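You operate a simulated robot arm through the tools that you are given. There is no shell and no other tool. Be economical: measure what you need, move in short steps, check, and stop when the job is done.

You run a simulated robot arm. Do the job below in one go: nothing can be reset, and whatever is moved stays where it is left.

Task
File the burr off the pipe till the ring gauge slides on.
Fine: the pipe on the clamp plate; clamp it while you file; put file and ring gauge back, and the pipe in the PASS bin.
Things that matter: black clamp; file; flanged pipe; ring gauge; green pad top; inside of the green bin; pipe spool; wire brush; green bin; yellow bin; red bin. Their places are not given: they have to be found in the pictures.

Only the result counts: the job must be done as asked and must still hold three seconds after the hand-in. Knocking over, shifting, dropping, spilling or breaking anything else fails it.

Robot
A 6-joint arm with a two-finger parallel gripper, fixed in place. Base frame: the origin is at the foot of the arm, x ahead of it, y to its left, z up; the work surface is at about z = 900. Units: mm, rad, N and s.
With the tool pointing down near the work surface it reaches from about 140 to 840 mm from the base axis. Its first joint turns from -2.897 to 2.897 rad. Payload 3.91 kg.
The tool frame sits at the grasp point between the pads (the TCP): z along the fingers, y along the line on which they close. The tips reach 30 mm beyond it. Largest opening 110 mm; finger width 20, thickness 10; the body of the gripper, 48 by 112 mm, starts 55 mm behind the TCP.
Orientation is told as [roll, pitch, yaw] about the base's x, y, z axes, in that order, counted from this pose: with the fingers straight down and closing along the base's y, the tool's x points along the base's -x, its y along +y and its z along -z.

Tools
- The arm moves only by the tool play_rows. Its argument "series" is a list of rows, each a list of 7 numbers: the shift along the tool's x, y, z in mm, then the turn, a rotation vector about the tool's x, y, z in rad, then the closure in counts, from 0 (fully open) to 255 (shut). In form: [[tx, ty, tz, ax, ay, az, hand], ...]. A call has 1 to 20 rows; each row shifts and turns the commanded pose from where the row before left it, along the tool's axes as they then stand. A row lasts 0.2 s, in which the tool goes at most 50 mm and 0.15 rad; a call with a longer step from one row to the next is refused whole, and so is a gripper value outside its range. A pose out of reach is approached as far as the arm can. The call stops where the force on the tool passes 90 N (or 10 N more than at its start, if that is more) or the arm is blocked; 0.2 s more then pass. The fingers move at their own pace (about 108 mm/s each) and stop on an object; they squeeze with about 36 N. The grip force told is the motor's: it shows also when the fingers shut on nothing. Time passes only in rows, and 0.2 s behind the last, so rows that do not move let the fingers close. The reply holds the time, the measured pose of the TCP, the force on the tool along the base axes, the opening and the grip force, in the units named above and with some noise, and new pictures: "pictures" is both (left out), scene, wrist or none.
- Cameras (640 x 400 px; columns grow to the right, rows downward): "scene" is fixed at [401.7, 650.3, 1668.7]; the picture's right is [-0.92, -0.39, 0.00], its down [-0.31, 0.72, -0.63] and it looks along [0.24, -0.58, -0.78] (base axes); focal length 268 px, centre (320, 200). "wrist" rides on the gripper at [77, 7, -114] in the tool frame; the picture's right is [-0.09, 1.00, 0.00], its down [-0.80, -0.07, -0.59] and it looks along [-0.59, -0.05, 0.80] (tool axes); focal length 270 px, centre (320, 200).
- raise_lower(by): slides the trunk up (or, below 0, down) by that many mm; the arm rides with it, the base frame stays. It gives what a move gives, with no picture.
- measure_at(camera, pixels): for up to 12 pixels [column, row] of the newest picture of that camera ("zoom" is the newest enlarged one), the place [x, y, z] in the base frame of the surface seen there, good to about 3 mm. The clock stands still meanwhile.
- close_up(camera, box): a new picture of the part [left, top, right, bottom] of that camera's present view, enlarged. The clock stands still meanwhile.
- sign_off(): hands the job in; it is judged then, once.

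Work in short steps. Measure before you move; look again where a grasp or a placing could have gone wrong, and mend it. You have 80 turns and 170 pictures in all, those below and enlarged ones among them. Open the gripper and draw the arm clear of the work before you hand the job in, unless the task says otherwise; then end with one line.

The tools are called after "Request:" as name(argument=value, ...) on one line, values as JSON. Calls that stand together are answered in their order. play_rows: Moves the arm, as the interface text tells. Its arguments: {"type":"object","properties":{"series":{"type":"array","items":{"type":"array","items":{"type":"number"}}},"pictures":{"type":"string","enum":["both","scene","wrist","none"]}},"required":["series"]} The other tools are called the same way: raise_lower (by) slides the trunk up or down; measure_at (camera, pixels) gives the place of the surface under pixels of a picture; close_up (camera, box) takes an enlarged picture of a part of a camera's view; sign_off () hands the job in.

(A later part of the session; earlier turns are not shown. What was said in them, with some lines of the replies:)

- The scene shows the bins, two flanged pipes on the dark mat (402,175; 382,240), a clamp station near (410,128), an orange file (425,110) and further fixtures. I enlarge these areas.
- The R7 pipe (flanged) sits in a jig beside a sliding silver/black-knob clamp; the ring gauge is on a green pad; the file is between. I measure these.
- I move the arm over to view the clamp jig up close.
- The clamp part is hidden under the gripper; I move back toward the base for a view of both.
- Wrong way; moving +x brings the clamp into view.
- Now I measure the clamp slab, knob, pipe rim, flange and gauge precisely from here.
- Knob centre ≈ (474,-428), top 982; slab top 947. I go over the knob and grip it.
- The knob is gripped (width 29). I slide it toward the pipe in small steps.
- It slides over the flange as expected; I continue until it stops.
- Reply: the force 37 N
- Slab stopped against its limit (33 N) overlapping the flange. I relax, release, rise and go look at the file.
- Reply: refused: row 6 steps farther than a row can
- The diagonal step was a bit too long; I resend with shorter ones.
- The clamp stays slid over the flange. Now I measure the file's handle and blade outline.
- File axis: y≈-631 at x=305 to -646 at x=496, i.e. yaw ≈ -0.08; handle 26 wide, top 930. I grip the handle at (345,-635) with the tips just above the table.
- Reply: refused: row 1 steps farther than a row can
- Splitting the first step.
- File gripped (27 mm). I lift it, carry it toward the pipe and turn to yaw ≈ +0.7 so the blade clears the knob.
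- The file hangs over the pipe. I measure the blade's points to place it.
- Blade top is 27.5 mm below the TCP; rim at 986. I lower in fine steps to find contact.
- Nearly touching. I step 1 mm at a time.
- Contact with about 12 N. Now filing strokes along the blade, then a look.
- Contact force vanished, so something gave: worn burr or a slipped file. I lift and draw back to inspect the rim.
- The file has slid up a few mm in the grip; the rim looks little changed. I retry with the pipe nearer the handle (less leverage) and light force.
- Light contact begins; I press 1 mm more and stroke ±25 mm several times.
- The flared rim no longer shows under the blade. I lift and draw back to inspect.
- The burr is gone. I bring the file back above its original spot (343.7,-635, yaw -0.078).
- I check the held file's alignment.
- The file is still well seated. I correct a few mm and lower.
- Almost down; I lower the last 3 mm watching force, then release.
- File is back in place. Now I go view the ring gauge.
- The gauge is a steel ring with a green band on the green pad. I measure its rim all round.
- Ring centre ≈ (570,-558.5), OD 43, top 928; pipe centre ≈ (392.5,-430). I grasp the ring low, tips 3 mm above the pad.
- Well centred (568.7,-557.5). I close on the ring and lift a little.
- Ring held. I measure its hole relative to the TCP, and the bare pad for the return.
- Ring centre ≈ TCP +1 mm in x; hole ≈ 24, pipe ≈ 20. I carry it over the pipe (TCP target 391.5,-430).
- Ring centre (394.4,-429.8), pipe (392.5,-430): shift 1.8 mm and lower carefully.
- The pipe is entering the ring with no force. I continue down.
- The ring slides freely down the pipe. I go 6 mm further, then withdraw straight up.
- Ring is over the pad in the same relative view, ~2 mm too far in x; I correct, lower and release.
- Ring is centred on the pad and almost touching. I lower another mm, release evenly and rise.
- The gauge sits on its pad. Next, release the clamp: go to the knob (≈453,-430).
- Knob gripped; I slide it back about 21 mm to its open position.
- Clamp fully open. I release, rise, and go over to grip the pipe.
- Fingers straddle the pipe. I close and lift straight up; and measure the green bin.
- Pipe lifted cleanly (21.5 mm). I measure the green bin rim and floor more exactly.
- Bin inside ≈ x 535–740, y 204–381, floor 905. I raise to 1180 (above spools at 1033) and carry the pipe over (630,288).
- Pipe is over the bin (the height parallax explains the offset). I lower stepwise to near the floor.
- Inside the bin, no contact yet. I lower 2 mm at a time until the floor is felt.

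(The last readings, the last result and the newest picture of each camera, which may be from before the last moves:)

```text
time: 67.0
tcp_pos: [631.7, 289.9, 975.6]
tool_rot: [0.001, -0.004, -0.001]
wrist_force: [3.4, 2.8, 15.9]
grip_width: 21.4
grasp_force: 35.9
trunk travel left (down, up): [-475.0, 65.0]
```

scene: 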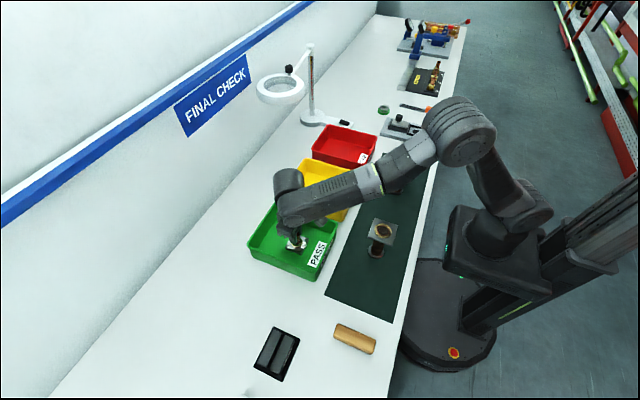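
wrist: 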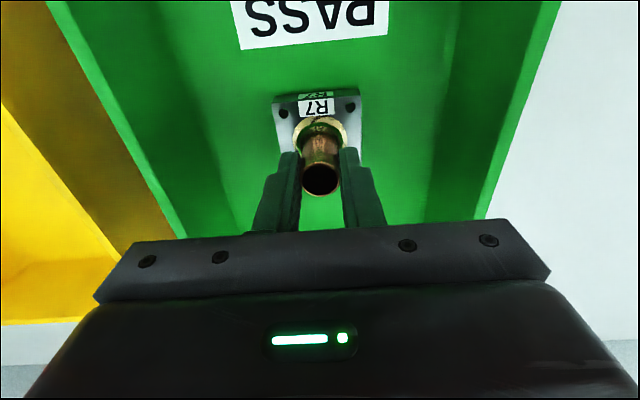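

Firm floor contact (16 N). I release gently and rise.

Request:
play_rows(series=[[0, 0, -1, 0, 0, 0, 255], [0, 0, 0, 0, 0, 0, 190], [0, 0, 0, 0, 0, 0, 150], [0, 0, 0, 0, 0, 0, 120], [0, 0, 0, 0, 0, 0, 120], [0, 0, -40, 0, 0, 0, 120], [0, 0, -45, 0, 0, 0, 120], [0, 0, -45, 0, 0, 0, 60], [0, 0, -45, 0, 0, 0, 0], [40, 0, -20, 0, 0, 0, 0], [45, 0, 0, 0, 0, 0, 0], [45, 0, 0, 0, 0, 0, 0], [45, 0, 0, 0, 0, 0, 0], [0, 0, 0, 0, 0, 0, 0]])

Request:
close_up(camera="scene", box=[235, 165, 355, 290])

Request:
close_up(camera="scene", box=[360, 60, 460, 150])

```text
time: 70.0
tcp_pos: [455.2, 292.2, 1169.8]
tool_rot: [0.0, -0.001, -0.002]
wrist_force: [0.1, 0.5, 0.0]
grip_width: 110.0
grasp_force: 0.1
trunk travel left (down, up): [-475.0, 65.0]
```

scene: 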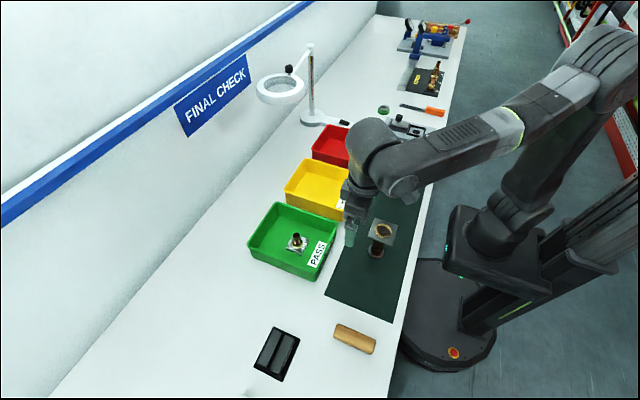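
wrist: 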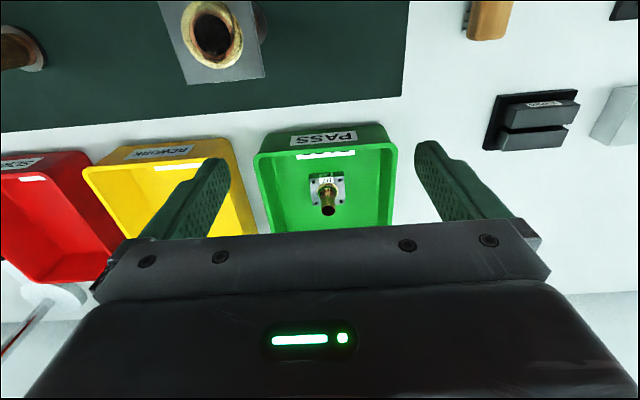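

```text
3.20 times, centred on (295, 228) of scene
```

zoom: 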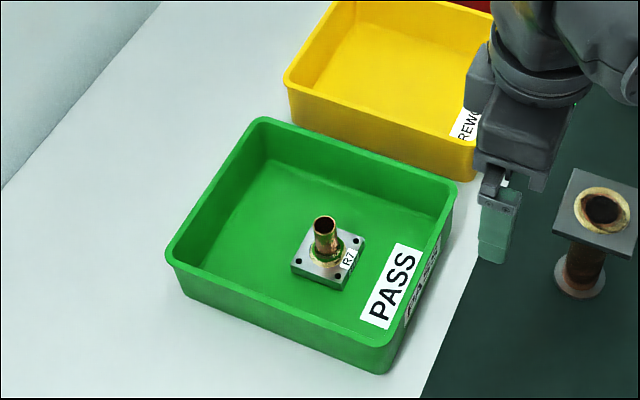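

```text
4.44 times, centred on (410, 105) of scene
```

zoom: 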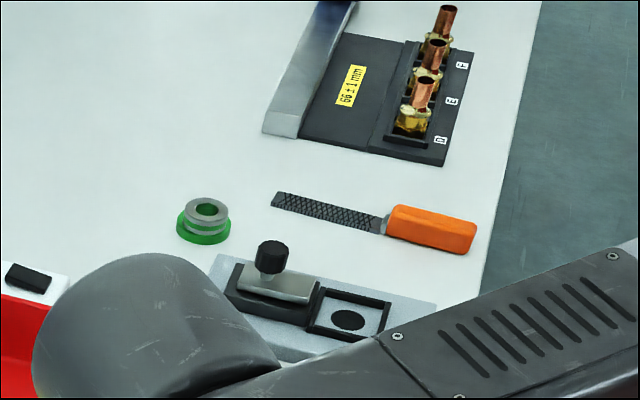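

The pipe stands in the PASS bin, the file and gauge are back, the clamp is open, and the arm is clear with the gripper open. I hand in.

Request:
sign_off()

```text
The job is handed in.
```

The job is handed in: I filed the burr off the R7 flanged pipe while it was clamped, and the ring gauge then slid freely down over it. The pipe now stands in the green PASS bin, the file is back in its place and the ring gauge is back on its green pad.
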